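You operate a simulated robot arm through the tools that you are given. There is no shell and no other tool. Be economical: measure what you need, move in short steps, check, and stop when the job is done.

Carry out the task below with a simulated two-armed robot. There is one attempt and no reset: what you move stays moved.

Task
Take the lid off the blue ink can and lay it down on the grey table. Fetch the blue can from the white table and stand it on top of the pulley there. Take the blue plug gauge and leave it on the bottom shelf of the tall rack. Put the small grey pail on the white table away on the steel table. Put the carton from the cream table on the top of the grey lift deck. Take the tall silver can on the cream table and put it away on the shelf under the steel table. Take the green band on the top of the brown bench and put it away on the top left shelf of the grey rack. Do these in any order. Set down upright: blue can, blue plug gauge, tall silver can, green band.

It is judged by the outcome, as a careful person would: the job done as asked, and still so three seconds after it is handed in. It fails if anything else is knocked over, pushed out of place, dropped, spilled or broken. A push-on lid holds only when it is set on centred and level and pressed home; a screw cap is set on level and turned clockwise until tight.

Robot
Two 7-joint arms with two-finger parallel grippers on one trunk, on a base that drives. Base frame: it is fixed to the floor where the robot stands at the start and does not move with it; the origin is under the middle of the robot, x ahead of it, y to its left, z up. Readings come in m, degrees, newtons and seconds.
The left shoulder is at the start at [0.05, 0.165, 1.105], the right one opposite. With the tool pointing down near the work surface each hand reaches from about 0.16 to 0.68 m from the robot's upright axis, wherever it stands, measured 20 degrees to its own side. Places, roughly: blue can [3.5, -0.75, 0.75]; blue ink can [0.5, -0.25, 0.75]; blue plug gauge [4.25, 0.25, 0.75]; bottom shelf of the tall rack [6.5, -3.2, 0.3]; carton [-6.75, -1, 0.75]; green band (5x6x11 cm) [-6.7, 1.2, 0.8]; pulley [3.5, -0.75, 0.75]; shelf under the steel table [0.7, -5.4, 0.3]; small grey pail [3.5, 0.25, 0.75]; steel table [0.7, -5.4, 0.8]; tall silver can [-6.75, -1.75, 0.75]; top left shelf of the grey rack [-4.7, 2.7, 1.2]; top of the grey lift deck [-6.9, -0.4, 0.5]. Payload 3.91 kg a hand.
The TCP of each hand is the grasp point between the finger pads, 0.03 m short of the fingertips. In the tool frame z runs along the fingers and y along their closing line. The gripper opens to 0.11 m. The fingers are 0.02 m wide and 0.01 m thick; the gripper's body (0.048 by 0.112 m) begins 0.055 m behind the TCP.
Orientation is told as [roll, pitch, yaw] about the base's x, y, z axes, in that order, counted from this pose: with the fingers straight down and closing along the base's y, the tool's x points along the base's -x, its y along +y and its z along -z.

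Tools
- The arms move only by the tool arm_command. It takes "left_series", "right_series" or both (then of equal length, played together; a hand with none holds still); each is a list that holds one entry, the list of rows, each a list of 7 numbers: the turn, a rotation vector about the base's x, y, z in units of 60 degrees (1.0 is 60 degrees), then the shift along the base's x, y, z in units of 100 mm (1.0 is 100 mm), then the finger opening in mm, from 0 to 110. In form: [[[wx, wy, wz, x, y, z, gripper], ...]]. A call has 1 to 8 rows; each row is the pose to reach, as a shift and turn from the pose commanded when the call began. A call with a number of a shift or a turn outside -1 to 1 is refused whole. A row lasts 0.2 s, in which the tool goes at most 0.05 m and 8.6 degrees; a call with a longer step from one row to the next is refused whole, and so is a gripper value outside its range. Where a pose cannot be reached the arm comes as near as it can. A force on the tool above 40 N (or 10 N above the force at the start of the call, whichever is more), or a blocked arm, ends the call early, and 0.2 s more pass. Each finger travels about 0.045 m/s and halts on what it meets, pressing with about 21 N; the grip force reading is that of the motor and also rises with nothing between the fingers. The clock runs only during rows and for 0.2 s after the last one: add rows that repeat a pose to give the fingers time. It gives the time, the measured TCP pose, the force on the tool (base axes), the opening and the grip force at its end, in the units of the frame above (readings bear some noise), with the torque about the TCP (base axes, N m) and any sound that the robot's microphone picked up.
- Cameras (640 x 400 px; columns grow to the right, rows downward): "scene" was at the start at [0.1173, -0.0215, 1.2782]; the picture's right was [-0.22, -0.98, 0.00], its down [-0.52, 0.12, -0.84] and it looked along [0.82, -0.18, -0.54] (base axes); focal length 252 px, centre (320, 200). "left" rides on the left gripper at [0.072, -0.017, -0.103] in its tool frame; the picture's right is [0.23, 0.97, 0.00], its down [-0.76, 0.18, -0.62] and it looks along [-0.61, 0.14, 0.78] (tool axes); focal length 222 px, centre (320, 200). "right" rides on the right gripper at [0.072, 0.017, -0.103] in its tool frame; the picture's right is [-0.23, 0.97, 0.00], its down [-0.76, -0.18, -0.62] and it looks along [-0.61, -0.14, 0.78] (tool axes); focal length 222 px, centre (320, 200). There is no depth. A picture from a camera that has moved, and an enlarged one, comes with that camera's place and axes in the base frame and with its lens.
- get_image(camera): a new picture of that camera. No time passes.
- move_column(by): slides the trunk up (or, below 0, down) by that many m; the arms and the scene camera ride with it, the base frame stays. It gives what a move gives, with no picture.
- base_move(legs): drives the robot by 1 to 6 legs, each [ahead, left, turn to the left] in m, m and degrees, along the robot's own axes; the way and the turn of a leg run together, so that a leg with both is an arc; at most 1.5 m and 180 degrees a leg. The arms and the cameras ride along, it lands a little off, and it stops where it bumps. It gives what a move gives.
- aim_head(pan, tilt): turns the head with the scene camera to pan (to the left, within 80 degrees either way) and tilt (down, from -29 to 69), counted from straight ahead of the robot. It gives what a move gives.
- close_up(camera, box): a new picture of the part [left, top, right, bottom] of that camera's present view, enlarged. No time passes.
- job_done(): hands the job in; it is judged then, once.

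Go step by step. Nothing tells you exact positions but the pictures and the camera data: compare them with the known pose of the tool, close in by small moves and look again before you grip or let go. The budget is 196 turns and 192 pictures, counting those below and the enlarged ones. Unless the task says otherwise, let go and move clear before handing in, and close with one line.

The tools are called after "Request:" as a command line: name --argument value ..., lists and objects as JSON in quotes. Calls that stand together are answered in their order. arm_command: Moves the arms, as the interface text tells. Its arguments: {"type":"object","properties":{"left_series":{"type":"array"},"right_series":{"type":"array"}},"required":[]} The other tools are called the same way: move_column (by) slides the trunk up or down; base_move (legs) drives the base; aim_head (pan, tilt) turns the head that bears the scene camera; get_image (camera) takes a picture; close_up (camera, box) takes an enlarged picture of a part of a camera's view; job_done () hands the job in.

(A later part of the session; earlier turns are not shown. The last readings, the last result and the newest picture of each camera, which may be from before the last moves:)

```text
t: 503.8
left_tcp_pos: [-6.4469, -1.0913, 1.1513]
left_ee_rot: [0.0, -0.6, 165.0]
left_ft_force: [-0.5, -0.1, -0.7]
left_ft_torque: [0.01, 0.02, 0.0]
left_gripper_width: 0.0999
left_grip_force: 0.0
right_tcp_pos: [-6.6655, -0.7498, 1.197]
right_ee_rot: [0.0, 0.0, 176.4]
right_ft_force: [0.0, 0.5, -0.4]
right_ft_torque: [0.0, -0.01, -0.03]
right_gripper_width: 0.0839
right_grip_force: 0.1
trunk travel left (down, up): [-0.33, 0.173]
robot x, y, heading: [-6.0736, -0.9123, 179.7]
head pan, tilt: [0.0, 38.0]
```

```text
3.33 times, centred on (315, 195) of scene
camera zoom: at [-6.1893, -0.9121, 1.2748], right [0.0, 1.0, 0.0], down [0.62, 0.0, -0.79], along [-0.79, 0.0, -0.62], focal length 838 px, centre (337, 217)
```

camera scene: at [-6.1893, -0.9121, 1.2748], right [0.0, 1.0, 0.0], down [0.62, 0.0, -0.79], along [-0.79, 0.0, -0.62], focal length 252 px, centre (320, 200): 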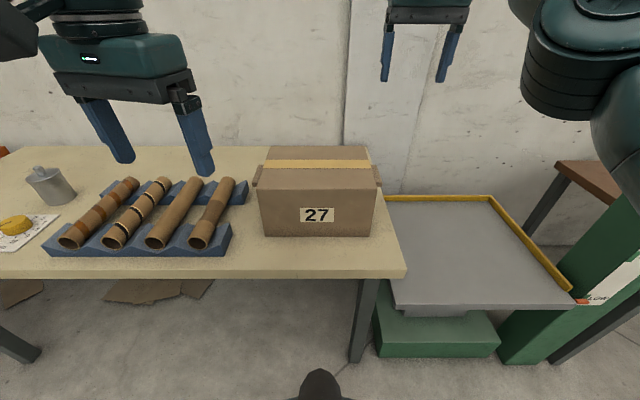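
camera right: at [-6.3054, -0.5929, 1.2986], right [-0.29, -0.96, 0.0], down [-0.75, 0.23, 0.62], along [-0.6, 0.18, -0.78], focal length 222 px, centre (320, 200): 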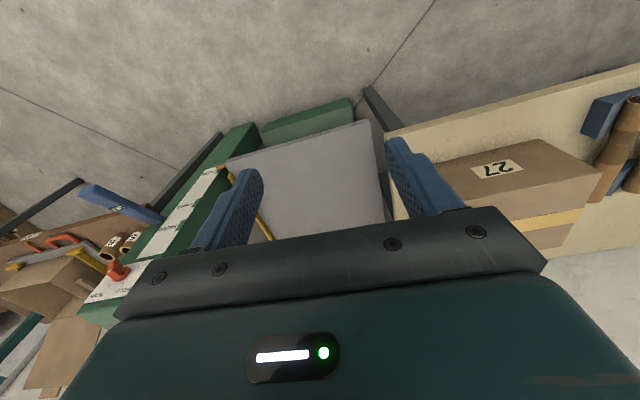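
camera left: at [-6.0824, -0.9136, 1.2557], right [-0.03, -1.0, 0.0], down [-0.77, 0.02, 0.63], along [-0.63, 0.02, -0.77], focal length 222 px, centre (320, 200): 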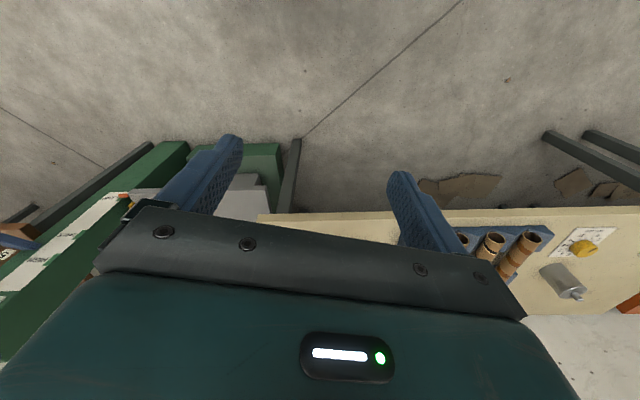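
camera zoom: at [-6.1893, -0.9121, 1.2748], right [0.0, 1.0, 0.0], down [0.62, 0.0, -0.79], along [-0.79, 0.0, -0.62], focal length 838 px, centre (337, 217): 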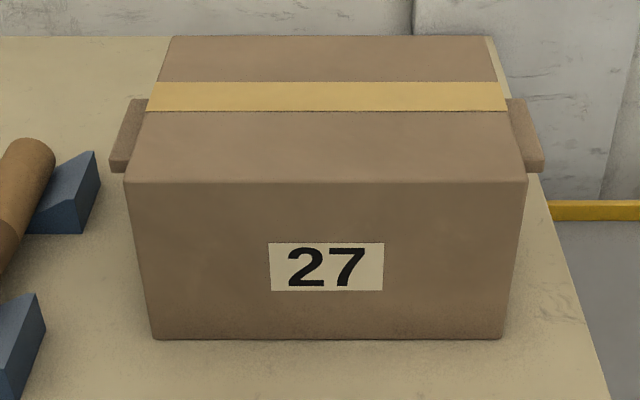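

Measured: the carton centre is (-6.80, -0.92) on the table at z=0.754. The tabs are 92 mm long in x, 17 mm thick at z 0.875–0.892, and protrude to y=-0.742 and -1.097. The deck is at z≈0.498. I'm moving closer and rotating both hands so the fingers close along x.

Request:
base_move --legs '[[0.11, 0.01, 0.3]]'

Request:
arm_command --left_series '[[[0, 0, -0.116, 0, 0, 0, 108], [0, 0, -0.233, 0, 0, 0, 108], [0, 0, -0.349, 0, 0, 0, 108], [0, 0, -0.466, 0, 0, 0, 108], [0, 0, -0.582, 0, 0, 0, 108], [0, 0, -0.698, 0, 0, 0, 108], [0, 0, -0.815, 0, 0, 0, 108], [0, 0, -0.93, 0, 0, 0, 108]]]' --right_series '[[[0, 0, 0.116, 0, 0, 0, 108], [0, 0, 0.233, 0, 0, 0, 108], [0, 0, 0.349, 0, 0, 0, 108], [0, 0, 0.466, 0, 0, 0, 108], [0, 0, 0.582, 0, 0, 0, 108], [0, 0, 0.698, 0, 0, 0, 108], [0, 0, 0.815, 0, 0, 0, 108], [0, 0, 0.93, 0, 0, 0, 108]]]'

Request:
arm_command --left_series '[[[0, 0, -0.1, -0.1, 0, 0, 108], [0, 0, -0.2, -0.3, 0, 0, 108], [0, 0, -0.31, -0.6, 0, 0, 108], [0, 0, -0.31, -0.9, 0, 0, 108], [0, 0, -0.31, -1.0, 0, 0, 108]]]' --right_series '[[[0, 0, 0.13, 0, 0, 0, 108], [0, 0, 0.26, 0, 0, 0, 108], [0, 0, 0.38, 0, 0, 0, 108], [0, 0, 0.5, 0, 0, 0, 108], [0, 0, 0.62, 0, 0, 0, 108]]]'

```text
t: 504.9
left_tcp_pos: [-6.5558, -1.1021, 1.152]
left_ee_rot: [0.0, -0.5, 165.1]
left_ft_force: [-0.9, -0.2, -0.3]
left_ft_torque: [-0.01, 0.03, 0.02]
left_gripper_width: 0.0998
left_grip_force: 0.1
right_tcp_pos: [-6.7759, -0.7622, 1.1971]
right_ee_rot: [-0.1, 0.1, 176.5]
right_ft_force: [-0.3, -1.1, -0.6]
right_ft_torque: [-0.01, -0.01, 0.03]
right_gripper_width: 0.084
right_grip_force: 0.0
trunk travel left (down, up): [-0.33, 0.173]
robot x, y, heading: [-6.1797, -0.9184, -179.7]
head pan, tilt: [0.0, 38.0]
```

```text
t: 506.7
left_tcp_pos: [-6.5337, -1.0839, 1.1442]
left_ee_rot: [0.1, -0.8, 109.5]
left_ft_force: [-0.7, -0.8, -0.7]
left_ft_torque: [-0.03, -0.02, 0.04]
left_gripper_width: 0.1079
left_grip_force: 0.1
left hand out of reach, approached as far as the arm can: row 8
right_tcp_pos: [-6.6592, -0.8032, 1.1549]
right_ee_rot: [-0.1, -0.2, -128.0]
right_ft_force: [0.8, 0.0, 0.6]
right_ft_torque: [-0.01, 0.0, 0.02]
right_gripper_width: 0.108
right_grip_force: 0.1
right hand out of reach, approached as far as the arm can: row 3, 4, 5, 6, 7, 8
trunk travel left (down, up): [-0.33, 0.173]
robot x, y, heading: [-6.1853, -0.9202, -180.0]
head pan, tilt: [0.0, 38.0]
```

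```text
t: 507.9
left_tcp_pos: [-6.4916, -1.0171, 1.117]
left_ee_rot: [0.0, -0.7, 90.9]
left_ft_force: [-0.3, 0.1, 0.3]
left_ft_torque: [-0.06, 0.02, -0.01]
left_gripper_width: 0.1081
left_grip_force: 0.2
left hand out of reach, approached as far as the arm can: row 1, 2, 3, 4, 5
right_tcp_pos: [-6.5106, -0.8644, 1.1182]
right_ee_rot: [-0.2, -0.1, -90.8]
right_ft_force: [0.1, -0.3, 0.3]
right_ft_torque: [-0.02, 0.0, 0.05]
right_gripper_width: 0.1082
right_grip_force: 0.1
right hand out of reach, approached as far as the arm can: row 1, 2, 3, 4, 5
trunk travel left (down, up): [-0.33, 0.173]
robot x, y, heading: [-6.1886, -0.9183, -179.8]
head pan, tilt: [0.0, 38.0]
```

This yaw direction shortens the reach, so I'm rotating both hands the other way (cameras inward).

Request:
arm_command --left_series '[[[0, 0, 0.125, 0, -0.15, 0.1, 108], [0, 0, 0.25, 0, -0.3, 0.2, 108], [0, 0, 0.375, 0, -0.5, 0.3, 108], [0, 0, 0.5, 0, -0.7, 0.3, 108], [0, 0, 0.625, 0, -0.9, 0.3, 108], [0, 0, 0.75, 0, -1.0, 0.3, 108], [0, 0, 0.875, 0, -1.0, 0.3, 108], [0, 0, 1.0, 0, -1.0, 0.3, 108]]]' --right_series '[[[0, 0, -0.125, 0, 0.15, 0.1, 108], [0, 0, -0.25, 0, 0.3, 0.2, 108], [0, 0, -0.375, 0, 0.5, 0.3, 108], [0, 0, -0.5, 0, 0.7, 0.3, 108], [0, 0, -0.625, 0, 0.9, 0.3, 108], [0, 0, -0.75, 0, 1.0, 0.3, 108], [0, 0, -0.875, 0, 1.0, 0.3, 108], [0, 0, -1.0, 0, 1.0, 0.3, 108]]]'

Request:
arm_command --left_series '[[[0, 0, 0.125, 0, -0.1, 0, 108], [0, 0, 0.25, 0, -0.2, 0, 108], [0, 0, 0.375, 0, -0.3, 0, 108], [0, 0, 0.5, 0, -0.3, 0, 108], [0, 0, 0.625, 0, -0.3, 0, 108], [0, 0, 0.75, 0, -0.3, 0, 108], [0, 0, 0.875, 0, -0.3, 0, 108], [0, 0, 1.0, 0, -0.3, 0, 108]]]' --right_series '[[[0, 0, -0.125, 0, 0.1, 0, 108], [0, 0, -0.25, 0, 0.2, 0, 108], [0, 0, -0.375, 0, 0.3, 0, 108], [0, 0, -0.5, 0, 0.3, 0, 108], [0, 0, -0.625, 0, 0.3, 0, 108], [0, 0, -0.75, 0, 0.3, 0, 108], [0, 0, -0.875, 0, 0.3, 0, 108], [0, 0, -1.0, 0, 0.3, 0, 108]]]'

Request:
arm_command --left_series '[[[0, 0, 0.125, -0.1, 0, 0, 108], [0, 0, 0.25, -0.3, 0, 0, 108], [0, 0, 0.375, -0.5, 0, 0, 108], [0, 0, 0.5, -0.7, 0, 0, 108], [0, 0, 0.625, -0.9, 0, 0, 108], [0, 0, 0.75, -1, 0, 0, 108], [0, 0, 0.875, -1, 0, 0, 108], [0, 0, 0.98, -1, 0, 0, 108]]]' --right_series '[[[0, 0, -0.125, -0.1, 0, 0, 108], [0, 0, -0.25, -0.3, 0, 0, 108], [0, 0, -0.375, -0.5, 0, 0, 108], [0, 0, -0.5, -0.7, 0, 0, 108], [0, 0, -0.625, -0.9, 0, 0, 108], [0, 0, -0.75, -1, 0, 0, 108], [0, 0, -0.875, -1, 0, 0, 108], [0, 0, -0.98, -1, 0, 0, 108]]]'

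Request:
get_image --camera "scene"

```text
t: 509.7
left_tcp_pos: [-6.4936, -1.1185, 1.1485]
left_ee_rot: [0.0, -0.7, 151.0]
left_ft_force: [0.6, 0.0, 0.2]
left_ft_torque: [0.0, 0.0, 0.0]
left_gripper_width: 0.1081
left_grip_force: 0.1
right_tcp_pos: [-6.5095, -0.7631, 1.1477]
right_ee_rot: [0.0, 0.0, -150.5]
right_ft_force: [0.3, 0.1, 0.7]
right_ft_torque: [-0.04, 0.03, 0.02]
right_gripper_width: 0.108
right_grip_force: 0.1
trunk travel left (down, up): [-0.33, 0.173]
robot x, y, heading: [-6.1797, -0.9175, -179.8]
head pan, tilt: [0.0, 38.0]
```

```text
t: 511.5
left_tcp_pos: [-6.4936, -1.1467, 1.1477]
left_ee_rot: [0.0, -0.7, -149.0]
left_ft_force: [-0.3, -0.1, -0.4]
left_ft_torque: [0.0, 0.01, 0.0]
left_gripper_width: 0.1082
left_grip_force: 0.0
right_tcp_pos: [-6.5101, -0.7337, 1.1475]
right_ee_rot: [0.0, 0.0, 149.5]
right_ft_force: [-1.1, 1.1, -0.3]
right_ft_torque: [0.03, -0.02, -0.02]
right_gripper_width: 0.1081
right_grip_force: 0.1
trunk travel left (down, up): [-0.33, 0.173]
robot x, y, heading: [-6.1829, -0.9183, -179.9]
head pan, tilt: [0.0, 38.0]
```

```text
t: 513.3
left_tcp_pos: [-6.5933, -1.1487, 1.1476]
left_ee_rot: [0.1, -0.7, -90.3]
left_ft_force: [-0.5, 0.3, -0.6]
left_ft_torque: [-0.01, -0.02, 0.01]
left_gripper_width: 0.1078
left_grip_force: 0.1
right_tcp_pos: [-6.6102, -0.7339, 1.1491]
right_ee_rot: [0.0, 0.0, 90.7]
right_ft_force: [-0.1, 0.3, -0.4]
right_ft_torque: [0.03, -0.01, -0.01]
right_gripper_width: 0.1083
right_grip_force: 0.0
trunk travel left (down, up): [-0.33, 0.173]
robot x, y, heading: [-6.1861, -0.9211, -179.5]
head pan, tilt: [0.0, 38.0]
```

```text
48 pictures are left
camera scene: at [-6.2986, -0.9227, 1.2748], right [0.0, 1.0, 0.0], down [0.62, 0.0, -0.79], along [-0.79, 0.0, -0.62], focal length 252 px, centre (320, 200)
```

scene: 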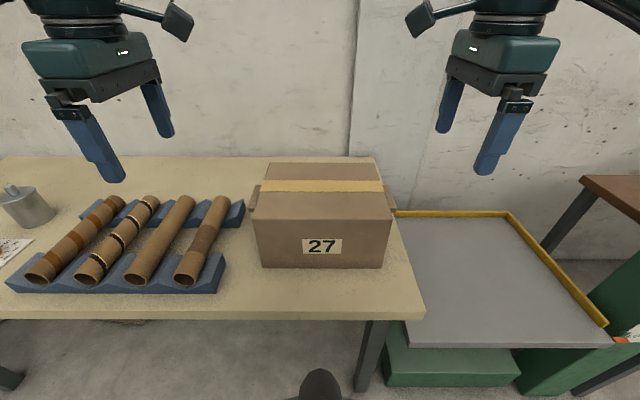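

Now both hands can reach. I'm moving them above the tabs.

Request:
arm_command --left_series '[[[0, 0, 0, -0.4, 0.1, 0, 108], [0, 0, 0, -0.8, 0.3, 0, 108], [0, 0, 0, -1.0, 0.5, 0, 108], [0, 0, 0, -1.0, 0.67, -0.3, 108], [0, 0, 0, -1.0, 0.67, -0.7, 108], [0, 0, 0, -1.0, 0.67, -1.0, 108]]]' --right_series '[[[0, 0, 0, -0.4, 0, 0, 108], [0, 0, 0, -0.8, 0, 0, 108], [0, 0, 0, -1.0, -0.1, 0, 108], [0, 0, 0, -1.0, -0.23, -0.3, 108], [0, 0, 0, -1.0, -0.23, -0.7, 108], [0, 0, 0, -1.0, -0.23, -1.0, 108]]]'

Request:
arm_command --left_series '[[[0, 0, 0, -0.4, 0, 0, 108], [0, 0, 0, -0.8, 0, 0, 108], [0, 0, 0, -1.0, 0, 0, 108], [0, 0, 0, -1.0, 0, -0.3, 108], [0, 0, 0, -1.0, 0, -0.6, 108]]]' --right_series '[[[0, 0, 0, -0.4, 0, 0, 108], [0, 0, 0, -0.8, 0, 0, 108], [0, 0, 0, -0.95, 0, 0, 108], [0, 0, 0, -0.95, 0, -0.3, 108], [0, 0, 0, -0.95, 0, -0.6, 108]]]'

Request:
get_image --camera "scene"

Request:
get_image --camera "right"

Request:
get_image --camera "left"

```text
t: 514.7
left_tcp_pos: [-6.6944, -1.0809, 1.0481]
left_ee_rot: [0.0, -0.7, -90.3]
left_ft_force: [-0.6, -0.7, 0.8]
left_ft_torque: [0.01, -0.02, 0.01]
left_gripper_width: 0.1083
left_grip_force: 0.1
right_tcp_pos: [-6.7094, -0.7572, 1.0477]
right_ee_rot: [0.0, 0.0, 90.9]
right_ft_force: [-0.5, -0.5, 0.0]
right_ft_torque: [0.03, 0.01, -0.03]
right_gripper_width: 0.108
right_grip_force: 0.0
trunk travel left (down, up): [-0.33, 0.173]
robot x, y, heading: [-6.1833, -0.9224, -179.5]
head pan, tilt: [0.0, 38.0]
```

```text
t: 515.9
left_tcp_pos: [-6.7938, -1.0827, 0.9868]
left_ee_rot: [0.0, -0.7, -90.4]
left_ft_force: [0.1, 0.4, -0.5]
left_ft_torque: [0.0, 0.01, 0.03]
left_gripper_width: 0.1077
left_grip_force: 0.1
right_tcp_pos: [-6.8032, -0.7571, 0.9885]
right_ee_rot: [0.0, 0.0, 90.8]
right_ft_force: [-0.8, 0.0, 0.1]
right_ft_torque: [-0.02, 0.01, 0.01]
right_gripper_width: 0.1081
right_grip_force: 0.0
trunk travel left (down, up): [-0.33, 0.173]
robot x, y, heading: [-6.1845, -0.9189, -179.8]
head pan, tilt: [0.0, 38.0]
```

```text
47 pictures are left
camera scene: at [-6.2989, -0.9226, 1.2748], right [0.0, 1.0, 0.0], down [0.62, 0.0, -0.79], along [-0.79, 0.0, -0.62], focal length 252 px, centre (320, 200)
```

scene: 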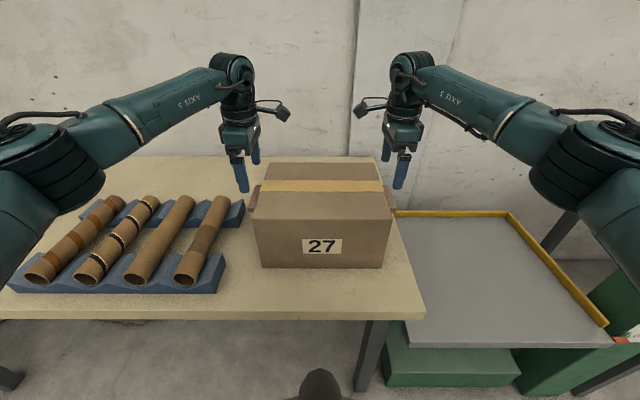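

```text
46 pictures are left
camera right: at [-6.8215, -0.8304, 1.0904], right [-0.98, 0.21, 0.0], down [0.17, 0.76, 0.62], along [0.13, 0.61, -0.78], focal length 222 px, centre (320, 200)
```

right: 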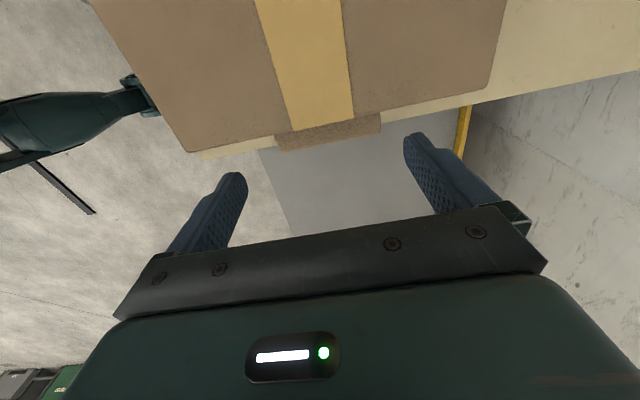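

```text
45 pictures are left
camera left: at [-6.8094, -1.0069, 1.0903], right [0.98, 0.22, 0.0], down [0.17, -0.75, 0.63], along [0.14, -0.62, -0.77], focal length 222 px, centre (320, 200)
```

left: 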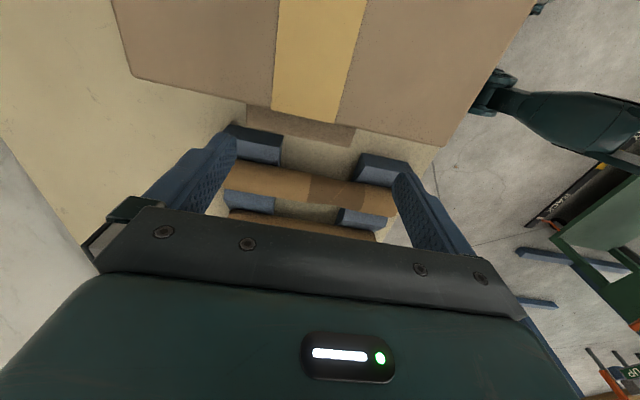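

Fine alignment: right -8 mm and left -13 mm in x. I'm lowering both hands so the fingers straddle the tabs.

Request:
arm_command --left_series '[[[0, 0, 0, -0.13, 0.02, 0, 110], [0, 0, 0, -0.13, 0.02, -0.25, 110], [0, 0, 0, -0.13, 0.02, -0.5, 110], [0, 0, 0, -0.13, 0.02, -0.7, 110], [0, 0, 0, -0.13, 0.02, -0.85, 110], [0, 0, 0, -0.13, 0.02, -1.0, 110]]]' --right_series '[[[0, 0, 0, -0.08, -0.02, 0, 110], [0, 0, 0, -0.08, -0.02, -0.25, 110], [0, 0, 0, -0.08, -0.02, -0.5, 110], [0, 0, 0, -0.08, -0.02, -0.7, 110], [0, 0, 0, -0.08, -0.02, -0.85, 110], [0, 0, 0, -0.08, -0.02, -1.0, 110]]]'

Request:
get_image --camera "scene"

```text
t: 516.8
left_tcp_pos: [-6.8053, -1.0794, 0.937]
left_ee_rot: [0.0, -0.5, -90.3]
left_ft_force: [-0.8, 1.3, -0.4]
left_ft_torque: [0.0, -0.01, -0.01]
left_gripper_width: 0.1098
left_grip_force: 0.1
right_tcp_pos: [-6.8127, -0.7588, 0.9496]
right_ee_rot: [0.6, 0.4, 90.9]
right_ft_force: [5.1, 0.9, 13.6]
right_ft_torque: [-0.11, -1.02, 0.07]
right_gripper_width: 0.11
right_grip_force: 0.0
trunk travel left (down, up): [-0.33, 0.173]
robot x, y, heading: [-6.1846, -0.9171, -180.0]
head pan, tilt: [0.0, 38.0]
stopped in row 4 (right hand): the force on the tool passed its limit at 51 N (the readings are from after the stop); the commanded pose is now the measured one
```

```text
44 pictures are left
camera scene: at [-6.2978, -0.9227, 1.275], right [0.0, 1.0, 0.0], down [0.62, 0.0, -0.79], along [-0.79, 0.0, -0.62], focal length 252 px, centre (320, 200)
```

scene: 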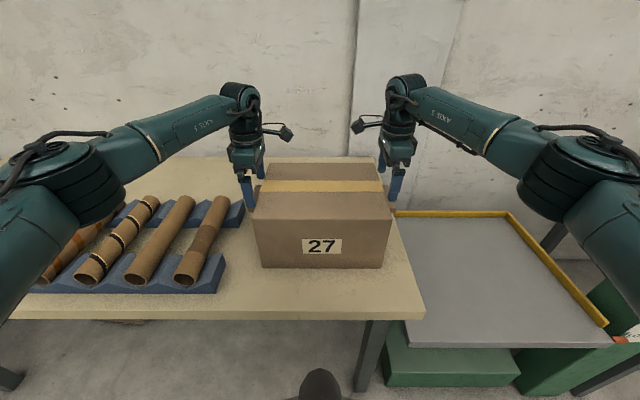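

The right near fingertip touched the carton's top edge. I'm shifting the right hand outward 9 mm and the left 4 mm, then continuing down.

Request:
arm_command --left_series '[[[0, 0, 0, 0, -0.04, 0, 110], [0, 0, 0, 0, -0.04, 0, 110], [0, 0, 0, 0, -0.04, -0.2, 110], [0, 0, 0, 0, -0.04, -0.35, 110], [0, 0, 0, 0, -0.04, -0.5, 110]]]' --right_series '[[[0, 0, 0, 0, 0, 0.1, 110], [0, 0, 0, 0, 0.09, 0.1, 110], [0, 0, 0, 0, 0.09, -0.25, 110], [0, 0, 0, 0, 0.09, -0.45, 110], [0, 0, 0, 0, 0.09, -0.63, 110]]]'

Request:
get_image --camera "right"

Request:
get_image --camera "left"

```text
t: 518.0
left_tcp_pos: [-6.8056, -1.0835, 0.8869]
left_ee_rot: [0.0, -0.7, -90.4]
left_ft_force: [0.2, 0.4, -0.1]
left_ft_torque: [-0.02, 0.0, 0.01]
left_gripper_width: 0.11
left_grip_force: 0.1
right_tcp_pos: [-6.8152, -0.7498, 0.8846]
right_ee_rot: [0.6, 0.2, 90.8]
right_ft_force: [-0.3, 0.3, -0.2]
right_ft_torque: [-0.01, 0.0, 0.01]
right_gripper_width: 0.1099
right_grip_force: 0.0
trunk travel left (down, up): [-0.33, 0.173]
robot x, y, heading: [-6.1849, -0.919, -179.6]
head pan, tilt: [0.0, 38.0]
```

```text
43 pictures are left
camera right: at [-6.8303, -0.8227, 0.9872], right [-0.98, 0.21, 0.01], down [0.17, 0.77, 0.62], along [0.12, 0.6, -0.79], focal length 222 px, centre (320, 200)
```

right: 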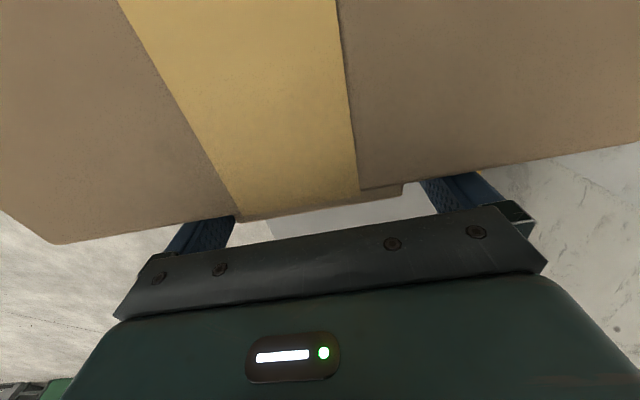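

```text
42 pictures are left
camera left: at [-6.8221, -1.0098, 0.99], right [0.98, 0.22, 0.0], down [0.17, -0.76, 0.63], along [0.14, -0.62, -0.77], focal length 222 px, centre (320, 200)
```

left: 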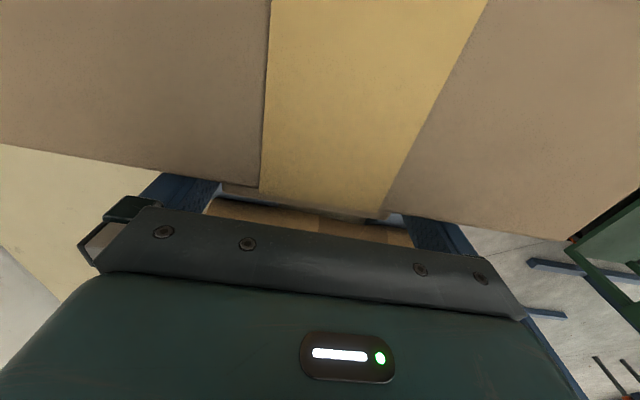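

Both hands straddle their tabs. I'm closing both grippers.

Request:
arm_command --left_series '[[[0, 0, 0, 0, 0, 0, 90], [0, 0, 0, 0, 0, 0, 80], [0, 0, 0, 0, 0, 0, 80], [0, 0, 0, 0, 0, 0, 80]]]' --right_series '[[[0, 0, 0, 0, 0, 0, 90], [0, 0, 0, 0, 0, 0, 80], [0, 0, 0, 0, 0, 0, 80], [0, 0, 0, 0, 0, 0, 80]]]'

Request:
arm_command --left_series '[[[0, 0, 0, 0, 0, 0.1, 80], [0, 0, 0, 0, 0, 0.2, 80], [0, 0, 0, 0, 0, 0.35, 80], [0, 0, 0, 0, 0, 0.5, 80], [0, 0, 0, 0, 0, 0.5, 80]]]' --right_series '[[[0, 0, 0, 0, 0, 0.1, 80], [0, 0, 0, 0, 0, 0.2, 80], [0, 0, 0, 0, 0, 0.35, 80], [0, 0, 0, 0, 0, 0.5, 80], [0, 0, 0, 0, 0, 0.5, 80]]]'

Request:
get_image --camera "scene"

```text
t: 519.0
left_tcp_pos: [-6.8056, -1.0854, 0.8863]
left_ee_rot: [0.0, -0.7, -90.3]
left_ft_force: [-4.4, -3.6, -0.7]
left_ft_torque: [-0.08, 0.57, 0.62]
left_gripper_width: 0.1004
left_grip_force: 21.0
right_tcp_pos: [-6.8142, -0.7494, 0.8842]
right_ee_rot: [0.6, 0.3, 90.9]
right_ft_force: [5.9, 3.5, 0.1]
right_ft_torque: [0.17, -0.11, 0.65]
right_gripper_width: 0.1003
right_grip_force: 21.1
trunk travel left (down, up): [-0.33, 0.173]
robot x, y, heading: [-6.1827, -0.9186, -180.0]
head pan, tilt: [0.0, 38.0]
```

```text
t: 520.2
left_tcp_pos: [-6.8071, -1.0837, 0.9347]
left_ee_rot: [0.1, -0.7, -90.3]
left_ft_force: [-2.0, -5.5, -4.7]
left_ft_torque: [0.24, 0.42, 0.34]
left_gripper_width: 0.1002
left_grip_force: 20.3
right_tcp_pos: [-6.8134, -0.7485, 0.9335]
right_ee_rot: [0.5, 0.2, 90.8]
right_ft_force: [3.8, 4.8, -7.6]
right_ft_torque: [0.31, -0.39, 0.43]
right_gripper_width: 0.1001
right_grip_force: 21.5
trunk travel left (down, up): [-0.33, 0.173]
robot x, y, heading: [-6.1788, -0.9204, -179.9]
head pan, tilt: [0.0, 38.0]
```

```text
41 pictures are left
camera scene: at [-6.2998, -0.9226, 1.2746], right [0.0, 1.0, 0.0], down [0.62, 0.0, -0.79], along [-0.79, 0.0, -0.62], focal length 252 px, centre (320, 200)
```

scene: 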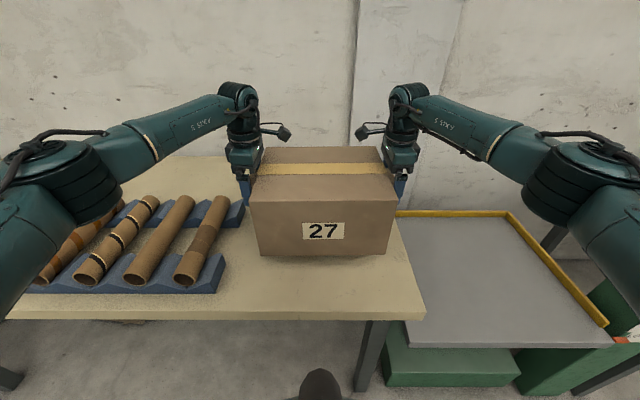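

The carton is lifted evenly between both hands. I'm strafing 0.5 m right to bring it over the lift deck.

Request:
base_move --legs '[[0, -0.25, 0], [0, -0.25, 0]]'

Request:
get_image --camera "scene"

```text
t: 525.4
left_tcp_pos: [-6.8088, -0.5805, 0.9363]
left_ee_rot: [0.1, -0.7, -90.6]
left_ft_force: [-1.7, -11.5, -7.3]
left_ft_torque: [-0.33, 0.06, 0.56]
left_gripper_width: 0.1005
left_grip_force: 20.8
right_tcp_pos: [-6.8149, -0.2452, 0.9347]
right_ee_rot: [0.5, 0.3, 90.7]
right_ft_force: [2.5, 11.2, -3.9]
right_ft_torque: [-0.05, -0.03, 0.26]
right_gripper_width: 0.0999
right_grip_force: 21.1
trunk travel left (down, up): [-0.33, 0.173]
robot x, y, heading: [-6.1848, -0.417, -180.2]
head pan, tilt: [0.0, 38.0]
```

```text
40 pictures are left
camera scene: at [-6.3011, -0.4191, 1.2746], right [0.0, 1.0, 0.0], down [0.62, 0.0, -0.79], along [-0.79, 0.0, -0.62], focal length 252 px, centre (320, 200)
```

scene: 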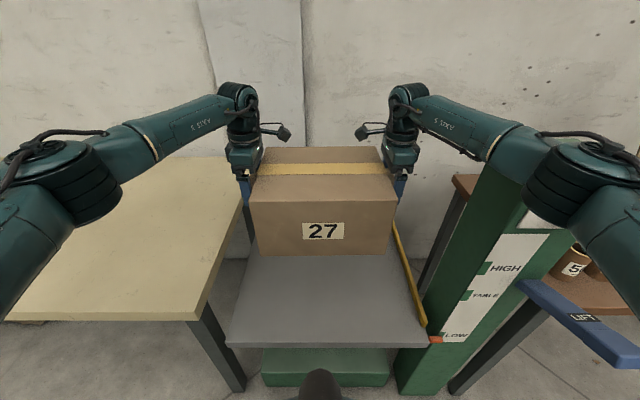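

The carton is centred over the deck. I'm relieving a little side tension and lowering with both arms together.

Request:
arm_command --left_series '[[[0, 0, 0, 0, 0.02, -0.2, 80], [0, 0, 0, 0, 0.02, -0.4, 80], [0, 0, 0, 0, 0.02, -0.6, 80], [0, 0, 0, 0, 0.02, -0.8, 80], [0, 0, 0, 0, 0.02, -1.0, 80]]]' --right_series '[[[0, 0, 0, 0, -0.02, -0.2, 80], [0, 0, 0, 0, -0.02, -0.4, 80], [0, 0, 0, 0, -0.02, -0.6, 80], [0, 0, 0, 0, -0.02, -0.8, 80], [0, 0, 0, 0, -0.02, -1.0, 80]]]'

Request:
arm_command --left_series '[[[0, 0, 0, 0, 0, -0.2, 80], [0, 0, 0, 0, 0, -0.4, 80], [0, 0, 0, 0, 0, -0.6, 80], [0, 0, 0, 0, 0, -0.8, 80], [0, 0, 0, 0, 0, -1.0, 80]]]' --right_series '[[[0, 0, 0, 0, 0, -0.2, 80], [0, 0, 0, 0, 0, -0.4, 80], [0, 0, 0, 0, 0, -0.6, 80], [0, 0, 0, 0, 0, -0.8, 80], [0, 0, 0, 0, 0, -1.0, 80]]]'

Request:
get_image --camera "scene"

```text
t: 526.6
left_tcp_pos: [-6.8093, -0.5789, 0.8357]
left_ee_rot: [0.1, -0.9, -90.4]
left_ft_force: [-3.3, -15.1, -6.1]
left_ft_torque: [-0.08, 0.1, 0.53]
left_gripper_width: 0.1003
left_grip_force: 21.3
right_tcp_pos: [-6.8139, -0.2435, 0.8323]
right_ee_rot: [0.5, 0.1, 90.5]
right_ft_force: [2.0, 13.9, -4.4]
right_ft_torque: [-0.16, -0.12, 0.42]
right_gripper_width: 0.1001
right_grip_force: 20.9
trunk travel left (down, up): [-0.33, 0.173]
robot x, y, heading: [-6.1873, -0.4145, -179.8]
head pan, tilt: [0.0, 38.0]
```

```text
t: 527.8
left_tcp_pos: [-6.8097, -0.579, 0.7345]
left_ee_rot: [0.1, -0.7, -90.5]
left_ft_force: [-2.5, -12.8, -3.9]
left_ft_torque: [0.1, 0.15, 0.67]
left_gripper_width: 0.1004
left_grip_force: 20.6
right_tcp_pos: [-6.8156, -0.2449, 0.732]
right_ee_rot: [0.5, 0.2, 90.6]
right_ft_force: [3.3, 13.1, -5.9]
right_ft_torque: [0.31, -0.13, 0.34]
right_gripper_width: 0.1
right_grip_force: 21.0
trunk travel left (down, up): [-0.33, 0.173]
robot x, y, heading: [-6.187, -0.4176, -180.2]
head pan, tilt: [0.0, 38.0]
```

```text
39 pictures are left
camera scene: at [-6.3014, -0.4193, 1.2746], right [0.0, 1.0, 0.0], down [0.62, 0.0, -0.79], along [-0.79, 0.0, -0.62], focal length 252 px, centre (320, 200)
```

scene: 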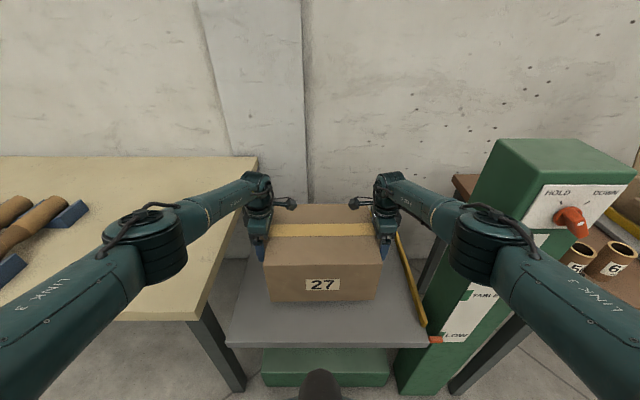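

Continuing down toward the deck, slowly at the end.

Request:
arm_command --left_series '[[[0, 0, 0, 0, 0, -0.2, 80], [0, 0, 0, 0, 0, -0.4, 80], [0, 0, 0, 0, 0, -0.6, 80], [0, 0, 0, 0, 0, -0.75, 80], [0, 0, 0, 0, 0, -0.85, 80]]]' --right_series '[[[0, 0, 0, 0, 0, -0.2, 80], [0, 0, 0, 0, 0, -0.4, 80], [0, 0, 0, 0, 0, -0.6, 80], [0, 0, 0, 0, 0, -0.75, 80], [0, 0, 0, 0, 0, -0.85, 80]]]'

Request:
get_image --camera "scene"

```text
t: 529.0
left_tcp_pos: [-6.7878, -0.5785, 0.6757]
left_ee_rot: [-0.4, -0.5, -90.4]
left_ft_force: [-12.4, 2.0, 16.2]
left_ft_torque: [0.1, -0.14, 0.47]
left_gripper_width: 0.1009
left_grip_force: 20.3
left hand out of reach, approached as far as the arm can: row 2, 3, 4, 5
right_tcp_pos: [-6.795, -0.2471, 0.6808]
right_ee_rot: [1.0, 0.5, 90.8]
right_ft_force: [-2.4, 0.1, 17.8]
right_ft_torque: [0.04, -0.3, 0.42]
right_gripper_width: 0.1005
right_grip_force: 21.3
right hand out of reach, approached as far as the arm can: row 1, 2, 3, 4, 5
trunk travel left (down, up): [-0.33, 0.173]
robot x, y, heading: [-6.1851, -0.4159, -180.0]
head pan, tilt: [0.0, 38.0]
```

```text
38 pictures are left
camera scene: at [-6.2979, -0.4192, 1.2756], right [0.0, 1.0, 0.0], down [0.61, 0.0, -0.79], along [-0.79, 0.0, -0.61], focal length 252 px, centre (320, 200)
```

scene: 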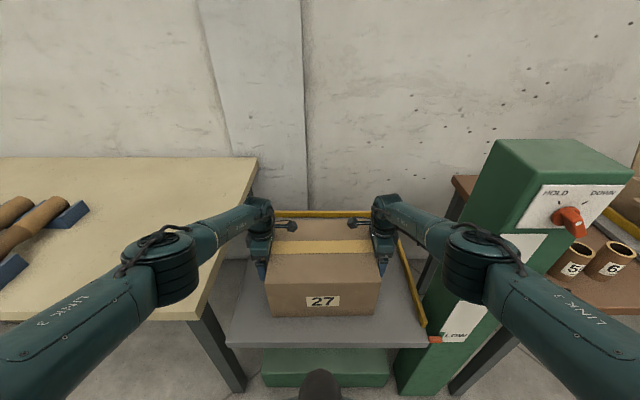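

I feel an upward force of about 17 N on each hand, so I'm zooming to see whether the carton rests on the deck.

Request:
close_up --camera "scene" --box '[220, 200, 440, 360]'

```text
2.50 times, centred on (330, 280) of scene
camera zoom: at [-6.2979, -0.4192, 1.2756], right [0.0, 1.0, 0.0], down [0.61, 0.0, -0.79], along [-0.79, 0.0, -0.61], focal length 629 px, centre (295, 0)
```

zoom: 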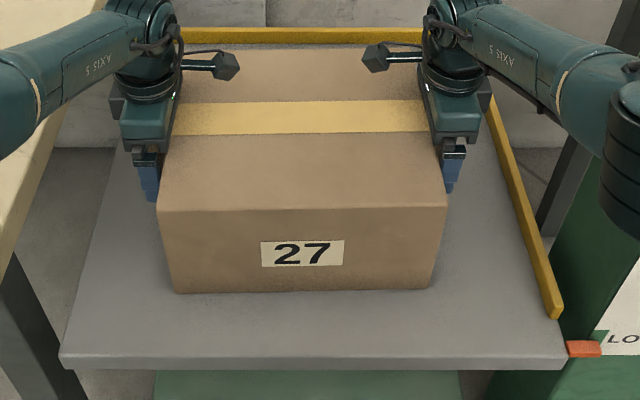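

It looks seated. I'm verifying by raising 6 mm and watching the forces.

Request:
arm_command --left_series '[[[0, 0, 0, 0, 0, 0.03, 80], [0, 0, 0, 0, 0, 0.06, 80], [0, 0, 0, 0, 0, 0.06, 80]]]' --right_series '[[[0, 0, 0, 0, 0, 0.03, 80], [0, 0, 0, 0, 0, 0.06, 80], [0, 0, 0, 0, 0, 0.06, 80]]]'

```text
t: 529.8
left_tcp_pos: [-6.7864, -0.5782, 0.6752]
left_ee_rot: [0.4, -0.5, -90.6]
left_ft_force: [-1.9, 12.6, -5.1]
left_ft_torque: [-0.04, -0.07, 0.27]
left_gripper_width: 0.1005
left_grip_force: 20.6
right_tcp_pos: [-6.7924, -0.247, 0.682]
right_ee_rot: [0.3, 0.4, 90.8]
right_ft_force: [2.5, -12.4, -4.0]
right_ft_torque: [-0.1, 0.06, 0.32]
right_gripper_width: 0.1001
right_grip_force: 21.1
trunk travel left (down, up): [-0.33, 0.173]
robot x, y, heading: [-6.1843, -0.4155, -180.1]
head pan, tilt: [0.0, 38.0]
```

The contact is real, but the hands are uneven by about 8 mm and near their reach limit. I'm lifting slightly, driving 5 cm closer, levelling and setting down again.

Request:
arm_command --left_series '[[[0, 0, 0, 0, 0, 0.1, 80], [0, 0, 0, 0, 0, 0.25, 80], [0, 0, 0, 0, 0, 0.25, 80]]]' --right_series '[[[0, 0, 0, 0, 0, 0.08, 80], [0, 0, 0, 0, 0, 0.16, 80], [0, 0, 0, 0, 0, 0.16, 80]]]'

Request:
base_move --legs '[[0.05, 0, 0]]'

Request:
arm_command --left_series '[[[0, 0, 0, 0, 0, -0.1, 80], [0, 0, 0, 0, 0, -0.18, 80], [0, 0, 0, 0, 0, -0.22, 80], [0, 0, 0, 0, 0, -0.26, 80]]]' --right_series '[[[0, 0, 0, 0, 0, -0.1, 80], [0, 0, 0, 0, 0, -0.18, 80], [0, 0, 0, 0, 0, -0.22, 80], [0, 0, 0, 0, 0, -0.26, 80]]]'

```text
t: 530.6
left_tcp_pos: [-6.7872, -0.5798, 0.7023]
left_ee_rot: [0.1, -0.7, -90.5]
left_ft_force: [-2.6, 15.0, -8.3]
left_ft_torque: [-0.3, 0.16, 0.43]
left_gripper_width: 0.1002
left_grip_force: 21.3
right_tcp_pos: [-6.7935, -0.2453, 0.6987]
right_ee_rot: [0.5, 0.4, 90.8]
right_ft_force: [2.4, -14.1, -3.2]
right_ft_torque: [-0.35, -0.17, 0.42]
right_gripper_width: 0.0999
right_grip_force: 21.4
trunk travel left (down, up): [-0.33, 0.173]
robot x, y, heading: [-6.1825, -0.4207, -179.6]
head pan, tilt: [0.0, 38.0]
```

```text
t: 531.5
left_tcp_pos: [-6.8372, -0.58, 0.7023]
left_ee_rot: [0.1, -0.7, -90.4]
left_ft_force: [-3.6, 15.2, -6.7]
left_ft_torque: [-0.03, 0.09, 0.42]
left_gripper_width: 0.1002
left_grip_force: 21.0
right_tcp_pos: [-6.8438, -0.2451, 0.6983]
right_ee_rot: [0.5, 0.4, 90.7]
right_ft_force: [2.2, -16.0, -5.2]
right_ft_torque: [-0.2, -0.08, 0.35]
right_gripper_width: 0.0999
right_grip_force: 20.7
trunk travel left (down, up): [-0.33, 0.173]
robot x, y, heading: [-6.2339, -0.4183, -179.8]
head pan, tilt: [0.0, 38.0]
```

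```text
t: 532.5
left_tcp_pos: [-6.8377, -0.5824, 0.6789]
left_ee_rot: [-0.2, -0.6, -90.4]
left_ft_force: [-2.1, -5.2, 0.9]
left_ft_torque: [0.61, 0.06, 0.59]
left_gripper_width: 0.1004
left_grip_force: 21.2
right_tcp_pos: [-6.8434, -0.2459, 0.6774]
right_ee_rot: [0.9, 0.4, 90.7]
right_ft_force: [-0.5, -1.8, 16.7]
right_ft_torque: [0.04, -0.28, 0.39]
right_gripper_width: 0.1001
right_grip_force: 20.7
trunk travel left (down, up): [-0.33, 0.173]
robot x, y, heading: [-6.2323, -0.4185, -180.1]
head pan, tilt: [0.0, 38.0]
```

It's level and in contact (deck at z≈0.546). I'm opening both hands and withdrawing upward.

Request:
arm_command --left_series '[[[0, 0, 0, 0, 0, 0, 90], [0, 0, 0, 0, 0, 0, 105], [0, 0, 0, 0, 0, 0, 110], [0, 0, 0, 0, 0, 0, 110], [0, 0, 0, 0, -0.03, 0.3, 110], [0, 0, 0, 0, -0.03, 0.7, 110], [0, 0, 0, 0, -0.03, 1.0, 110]]]' --right_series '[[[0, 0, 0, 0, 0, 0.02, 90], [0, 0, 0, 0, 0, 0.02, 105], [0, 0, 0, 0, 0, 0.02, 110], [0, 0, 0, 0, 0, 0.02, 110], [0, 0, 0, 0, 0.03, 0.3, 110], [0, 0, 0, 0, 0.03, 0.7, 110], [0, 0, 0, 0, 0.03, 1.0, 110]]]'

Request:
get_image --camera "scene"

```text
t: 534.1
left_tcp_pos: [-6.8357, -0.5831, 0.7774]
left_ee_rot: [-0.1, -0.5, -90.4]
left_ft_force: [-0.9, 0.5, 0.3]
left_ft_torque: [-0.02, 0.0, 0.01]
left_gripper_width: 0.11
left_grip_force: 0.0
right_tcp_pos: [-6.8409, -0.2452, 0.7752]
right_ee_rot: [0.7, 0.2, 91.0]
right_ft_force: [-0.2, -0.4, 0.1]
right_ft_torque: [0.02, -0.01, 0.02]
right_gripper_width: 0.1101
right_grip_force: 0.1
trunk travel left (down, up): [-0.33, 0.173]
robot x, y, heading: [-6.2357, -0.421, -180.0]
head pan, tilt: [0.0, 38.0]
```

```text
36 pictures are left
camera scene: at [-6.3468, -0.4228, 1.2748], right [0.0, 1.0, 0.0], down [0.61, 0.0, -0.79], along [-0.79, 0.0, -0.61], focal length 252 px, centre (320, 200)
```

scene: 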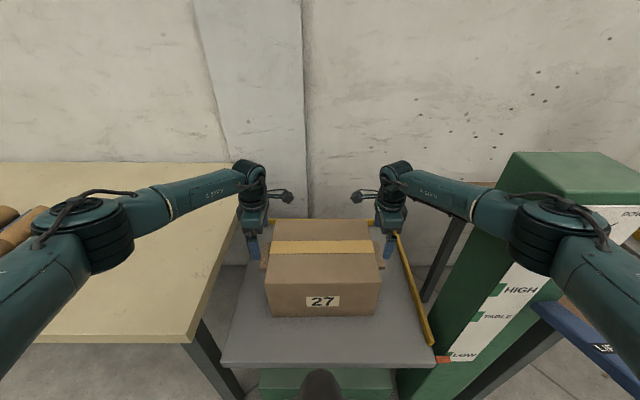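

The carton sits on the deck. I'm raising the hands, backing off and restoring the hand orientations.

Request:
arm_command --left_series '[[[0, 0, 0, 0, 0, 0.4, 110], [0, 0, 0, 0, 0, 0.8, 110], [0, 0, 0, 0, 0, 1.0, 110]]]' --right_series '[[[0, 0, 0, 0, 0, 0.4, 110], [0, 0, 0, 0, 0, 0.8, 110], [0, 0, 0, 0, 0, 1.0, 110]]]'

Request:
arm_command --left_series '[[[0, 0, 0, 0.3, 0, 0.3, 110], [0, 0, 0, 0.6, 0, 0.6, 110], [0, 0, 0, 0.9, 0, 0.9, 110], [0, 0, 0, 1.0, 0, 1.0, 110]]]' --right_series '[[[0, 0, 0, 0.3, 0, 0.3, 110], [0, 0, 0, 0.6, 0, 0.6, 110], [0, 0, 0, 0.9, 0, 0.9, 110], [0, 0, 0, 1.0, 0, 1.0, 110]]]'

Request:
base_move --legs '[[-0.35, 0, 0], [0, 1.15, 0]]'

Request:
arm_command --left_series '[[[0, 0, -0.125, 0.2, 0, 0, 100], [0, 0, -0.25, 0.4, 0, 0, 100], [0, 0, -0.375, 0.6, 0, 0, 100], [0, 0, -0.5, 0.8, 0, 0, 100], [0, 0, -0.625, 1, 0, 0, 100], [0, 0, -0.75, 1, 0, 0, 100], [0, 0, -0.875, 1, 0, 0, 100], [0, 0, -1.0, 1, 0, 0, 100]]]' --right_series '[[[0, 0, 0.125, 0, 0, 0, 100], [0, 0, 0.25, 0, 0, 0, 100], [0, 0, 0.375, 0, 0, 0, 100], [0, 0, 0.5, 0, 0, 0, 100], [0, 0, 0.625, 0, 0, 0, 100], [0, 0, 0.75, 0, 0, 0, 100], [0, 0, 0.875, 0, 0, 0, 100], [0, 0, 1.0, 0, 0, 0, 100]]]'

Request:
arm_command --left_series '[[[0, 0, -0.125, 0, 0, 0, 100], [0, 0, -0.25, 0, 0, 0, 100], [0, 0, -0.375, 0, 0, 0, 100], [0, 0, -0.5, 0, 0, 0, 100]]]' --right_series '[[[0, 0, 0.125, 0, 0, 0, 100], [0, 0, 0.25, 0, 0, 0, 100], [0, 0, 0.375, 0, 0, 0, 100], [0, 0, 0.5, 0, 0, 0, 100]]]'

Request:
aim_head --pan 0 --tilt 30

Request:
get_image --camera "scene"

```text
t: 535.1
left_tcp_pos: [-6.8309, -0.5916, 0.8844]
left_ee_rot: [-0.4, -0.1, -90.2]
left_ft_force: [-0.8, -0.5, 0.2]
left_ft_torque: [0.01, 0.02, -0.02]
left_gripper_width: 0.1102
left_grip_force: 0.1
right_tcp_pos: [-6.8298, -0.2705, 0.8691]
right_ee_rot: [-0.4, 0.1, 93.0]
right_ft_force: [0.0, 0.3, -0.5]
right_ft_torque: [-0.02, -0.04, -0.01]
right_gripper_width: 0.1102
right_grip_force: 0.1
trunk travel left (down, up): [-0.33, 0.173]
robot x, y, heading: [-6.2328, -0.4209, -179.9]
head pan, tilt: [0.0, 38.0]
stopped in row 3 (right hand): the arm was blocked; the commanded pose is now the measured one
```

```text
t: 536.1
left_tcp_pos: [-6.7365, -0.5821, 0.978]
left_ee_rot: [0.0, -0.6, -90.5]
left_ft_force: [-1.0, 0.0, -0.3]
left_ft_torque: [0.01, -0.04, -0.02]
left_gripper_width: 0.1098
left_grip_force: 0.0
right_tcp_pos: [-6.7352, -0.2556, 0.9628]
right_ee_rot: [-0.7, 0.5, 92.1]
right_ft_force: [0.1, -0.9, 0.0]
right_ft_torque: [0.03, 0.04, -0.01]
right_gripper_width: 0.1099
right_grip_force: 0.1
trunk travel left (down, up): [-0.33, 0.173]
robot x, y, heading: [-6.2342, -0.4187, -180.4]
head pan, tilt: [0.0, 38.0]
```

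```text
t: 548.5
left_tcp_pos: [-6.3766, -1.7494, 0.9793]
left_ee_rot: [0.1, -0.7, -90.0]
left_ft_force: [0.5, -0.9, -0.2]
left_ft_torque: [0.01, -0.02, 0.01]
left_gripper_width: 0.11
left_grip_force: 0.0
right_tcp_pos: [-6.3796, -1.4232, 0.9624]
right_ee_rot: [-0.5, 0.5, 92.7]
right_ft_force: [0.6, 0.1, -0.4]
right_ft_torque: [-0.03, -0.03, -0.01]
right_gripper_width: 0.1102
right_grip_force: 0.2
trunk travel left (down, up): [-0.33, 0.173]
robot x, y, heading: [-5.8776, -1.579, -179.2]
head pan, tilt: [0.0, 38.0]
```

```text
t: 550.3
left_tcp_pos: [-6.2764, -1.7509, 0.9776]
left_ee_rot: [0.0, -0.7, -150.2]
left_ft_force: [-0.5, 0.1, 0.3]
left_ft_torque: [0.04, -0.01, 0.0]
left_gripper_width: 0.1002
left_grip_force: 0.1
right_tcp_pos: [-6.38, -1.4229, 0.9624]
right_ee_rot: [-0.4, 0.5, 153.0]
right_ft_force: [-0.7, 0.3, 0.1]
right_ft_torque: [0.03, -0.04, 0.02]
right_gripper_width: 0.0999
right_grip_force: 0.1
trunk travel left (down, up): [-0.33, 0.173]
robot x, y, heading: [-5.8776, -1.5803, -179.3]
head pan, tilt: [0.0, 38.0]
```

```text
t: 551.3
left_tcp_pos: [-6.2759, -1.75, 0.9779]
left_ee_rot: [-0.1, -0.6, 179.7]
left_ft_force: [-0.1, 0.1, 0.0]
left_ft_torque: [-0.01, -0.05, 0.01]
left_gripper_width: 0.0999
left_grip_force: 0.0
right_tcp_pos: [-6.379, -1.4249, 0.9635]
right_ee_rot: [-0.6, 0.5, -177.2]
right_ft_force: [-0.8, -0.2, -0.2]
right_ft_torque: [-0.01, -0.02, 0.02]
right_gripper_width: 0.1
right_grip_force: 0.1
trunk travel left (down, up): [-0.33, 0.173]
robot x, y, heading: [-5.8811, -1.5805, -179.3]
head pan, tilt: [0.0, 38.0]
```

```text
t: 552.0
left_tcp_pos: [-6.2765, -1.7498, 0.9785]
left_ee_rot: [0.0, -0.5, -180.0]
left_ft_force: [0.3, 0.3, 0.3]
left_ft_torque: [0.0, -0.02, -0.01]
left_gripper_width: 0.1002
left_grip_force: 0.1
right_tcp_pos: [-6.3788, -1.4246, 0.9632]
right_ee_rot: [-0.7, 0.6, -177.3]
right_ft_force: [0.7, 0.9, 0.8]
right_ft_torque: [-0.01, -0.02, 0.04]
right_gripper_width: 0.1001
right_grip_force: 0.1
trunk travel left (down, up): [-0.33, 0.173]
robot x, y, heading: [-5.8798, -1.5793, -179.3]
head pan, tilt: [0.0, 30.0]
```

```text
35 pictures are left
camera scene: at [-5.9954, -1.5837, 1.2871], right [-0.01, 1.0, 0.0], down [0.5, 0.01, -0.87], along [-0.87, -0.01, -0.5], focal length 252 px, centre (320, 200)
```

scene: 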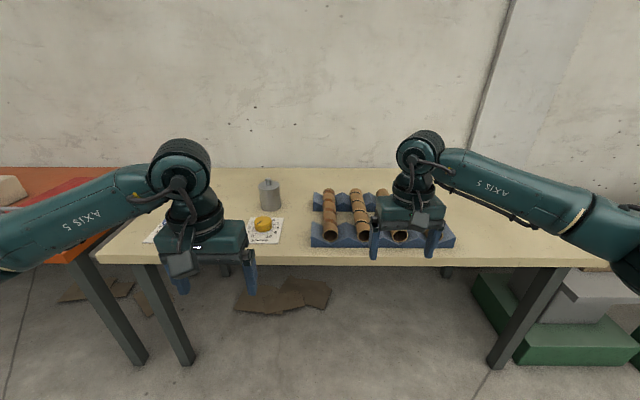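

The right arm was reported blocked while rising next to the lift post. I'm checking the lift and carton, and zooming in on the silver can.

Request:
close_up --camera "scene" --box '[220, 160, 320, 250]'

Request:
aim_head --pan -50 --tilt 25

Request:
get_image --camera "scene"

```text
4.44 times, centred on (270, 205) of scene
camera zoom: at [-5.9954, -1.5837, 1.2871], right [-0.01, 1.0, 0.0], down [0.5, 0.01, -0.87], along [-0.87, -0.01, -0.5], focal length 1118 px, centre (542, 178)
```

zoom: 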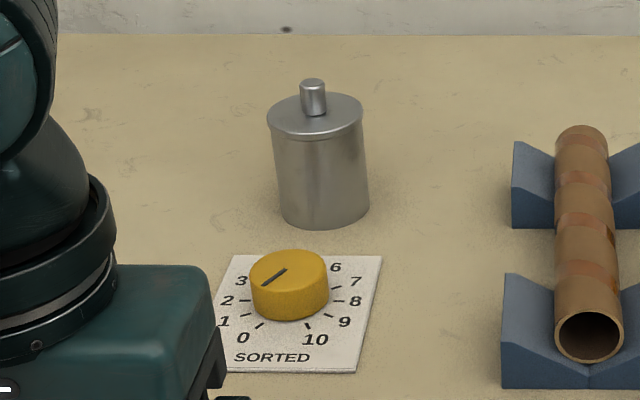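

```text
t: 553.2
left_tcp_pos: [-6.2772, -1.7494, 0.9788]
left_ee_rot: [0.0, -0.6, -179.9]
left_ft_force: [0.3, -0.9, 0.6]
left_ft_torque: [-0.01, 0.0, 0.01]
left_gripper_width: 0.0999
left_grip_force: 0.1
right_tcp_pos: [-6.3783, -1.4247, 0.9636]
right_ee_rot: [-0.6, 0.5, -177.3]
right_ft_force: [-0.2, -0.2, -0.5]
right_ft_torque: [0.02, -0.01, -0.02]
right_gripper_width: 0.0998
right_grip_force: 0.1
trunk travel left (down, up): [-0.33, 0.173]
robot x, y, heading: [-5.8791, -1.5779, -179.6]
head pan, tilt: [-50.0, 25.0]
```

```text
33 pictures are left
camera scene: at [-5.965, -1.5129, 1.2951], right [0.76, 0.65, 0.0], down [0.28, -0.32, -0.91], along [-0.59, 0.69, -0.42], focal length 252 px, centre (320, 200)
```

scene: 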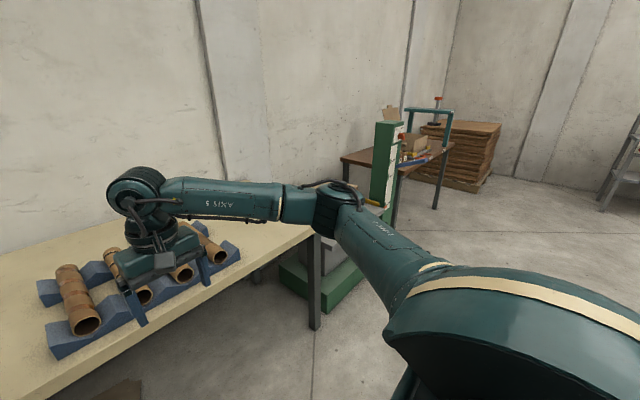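

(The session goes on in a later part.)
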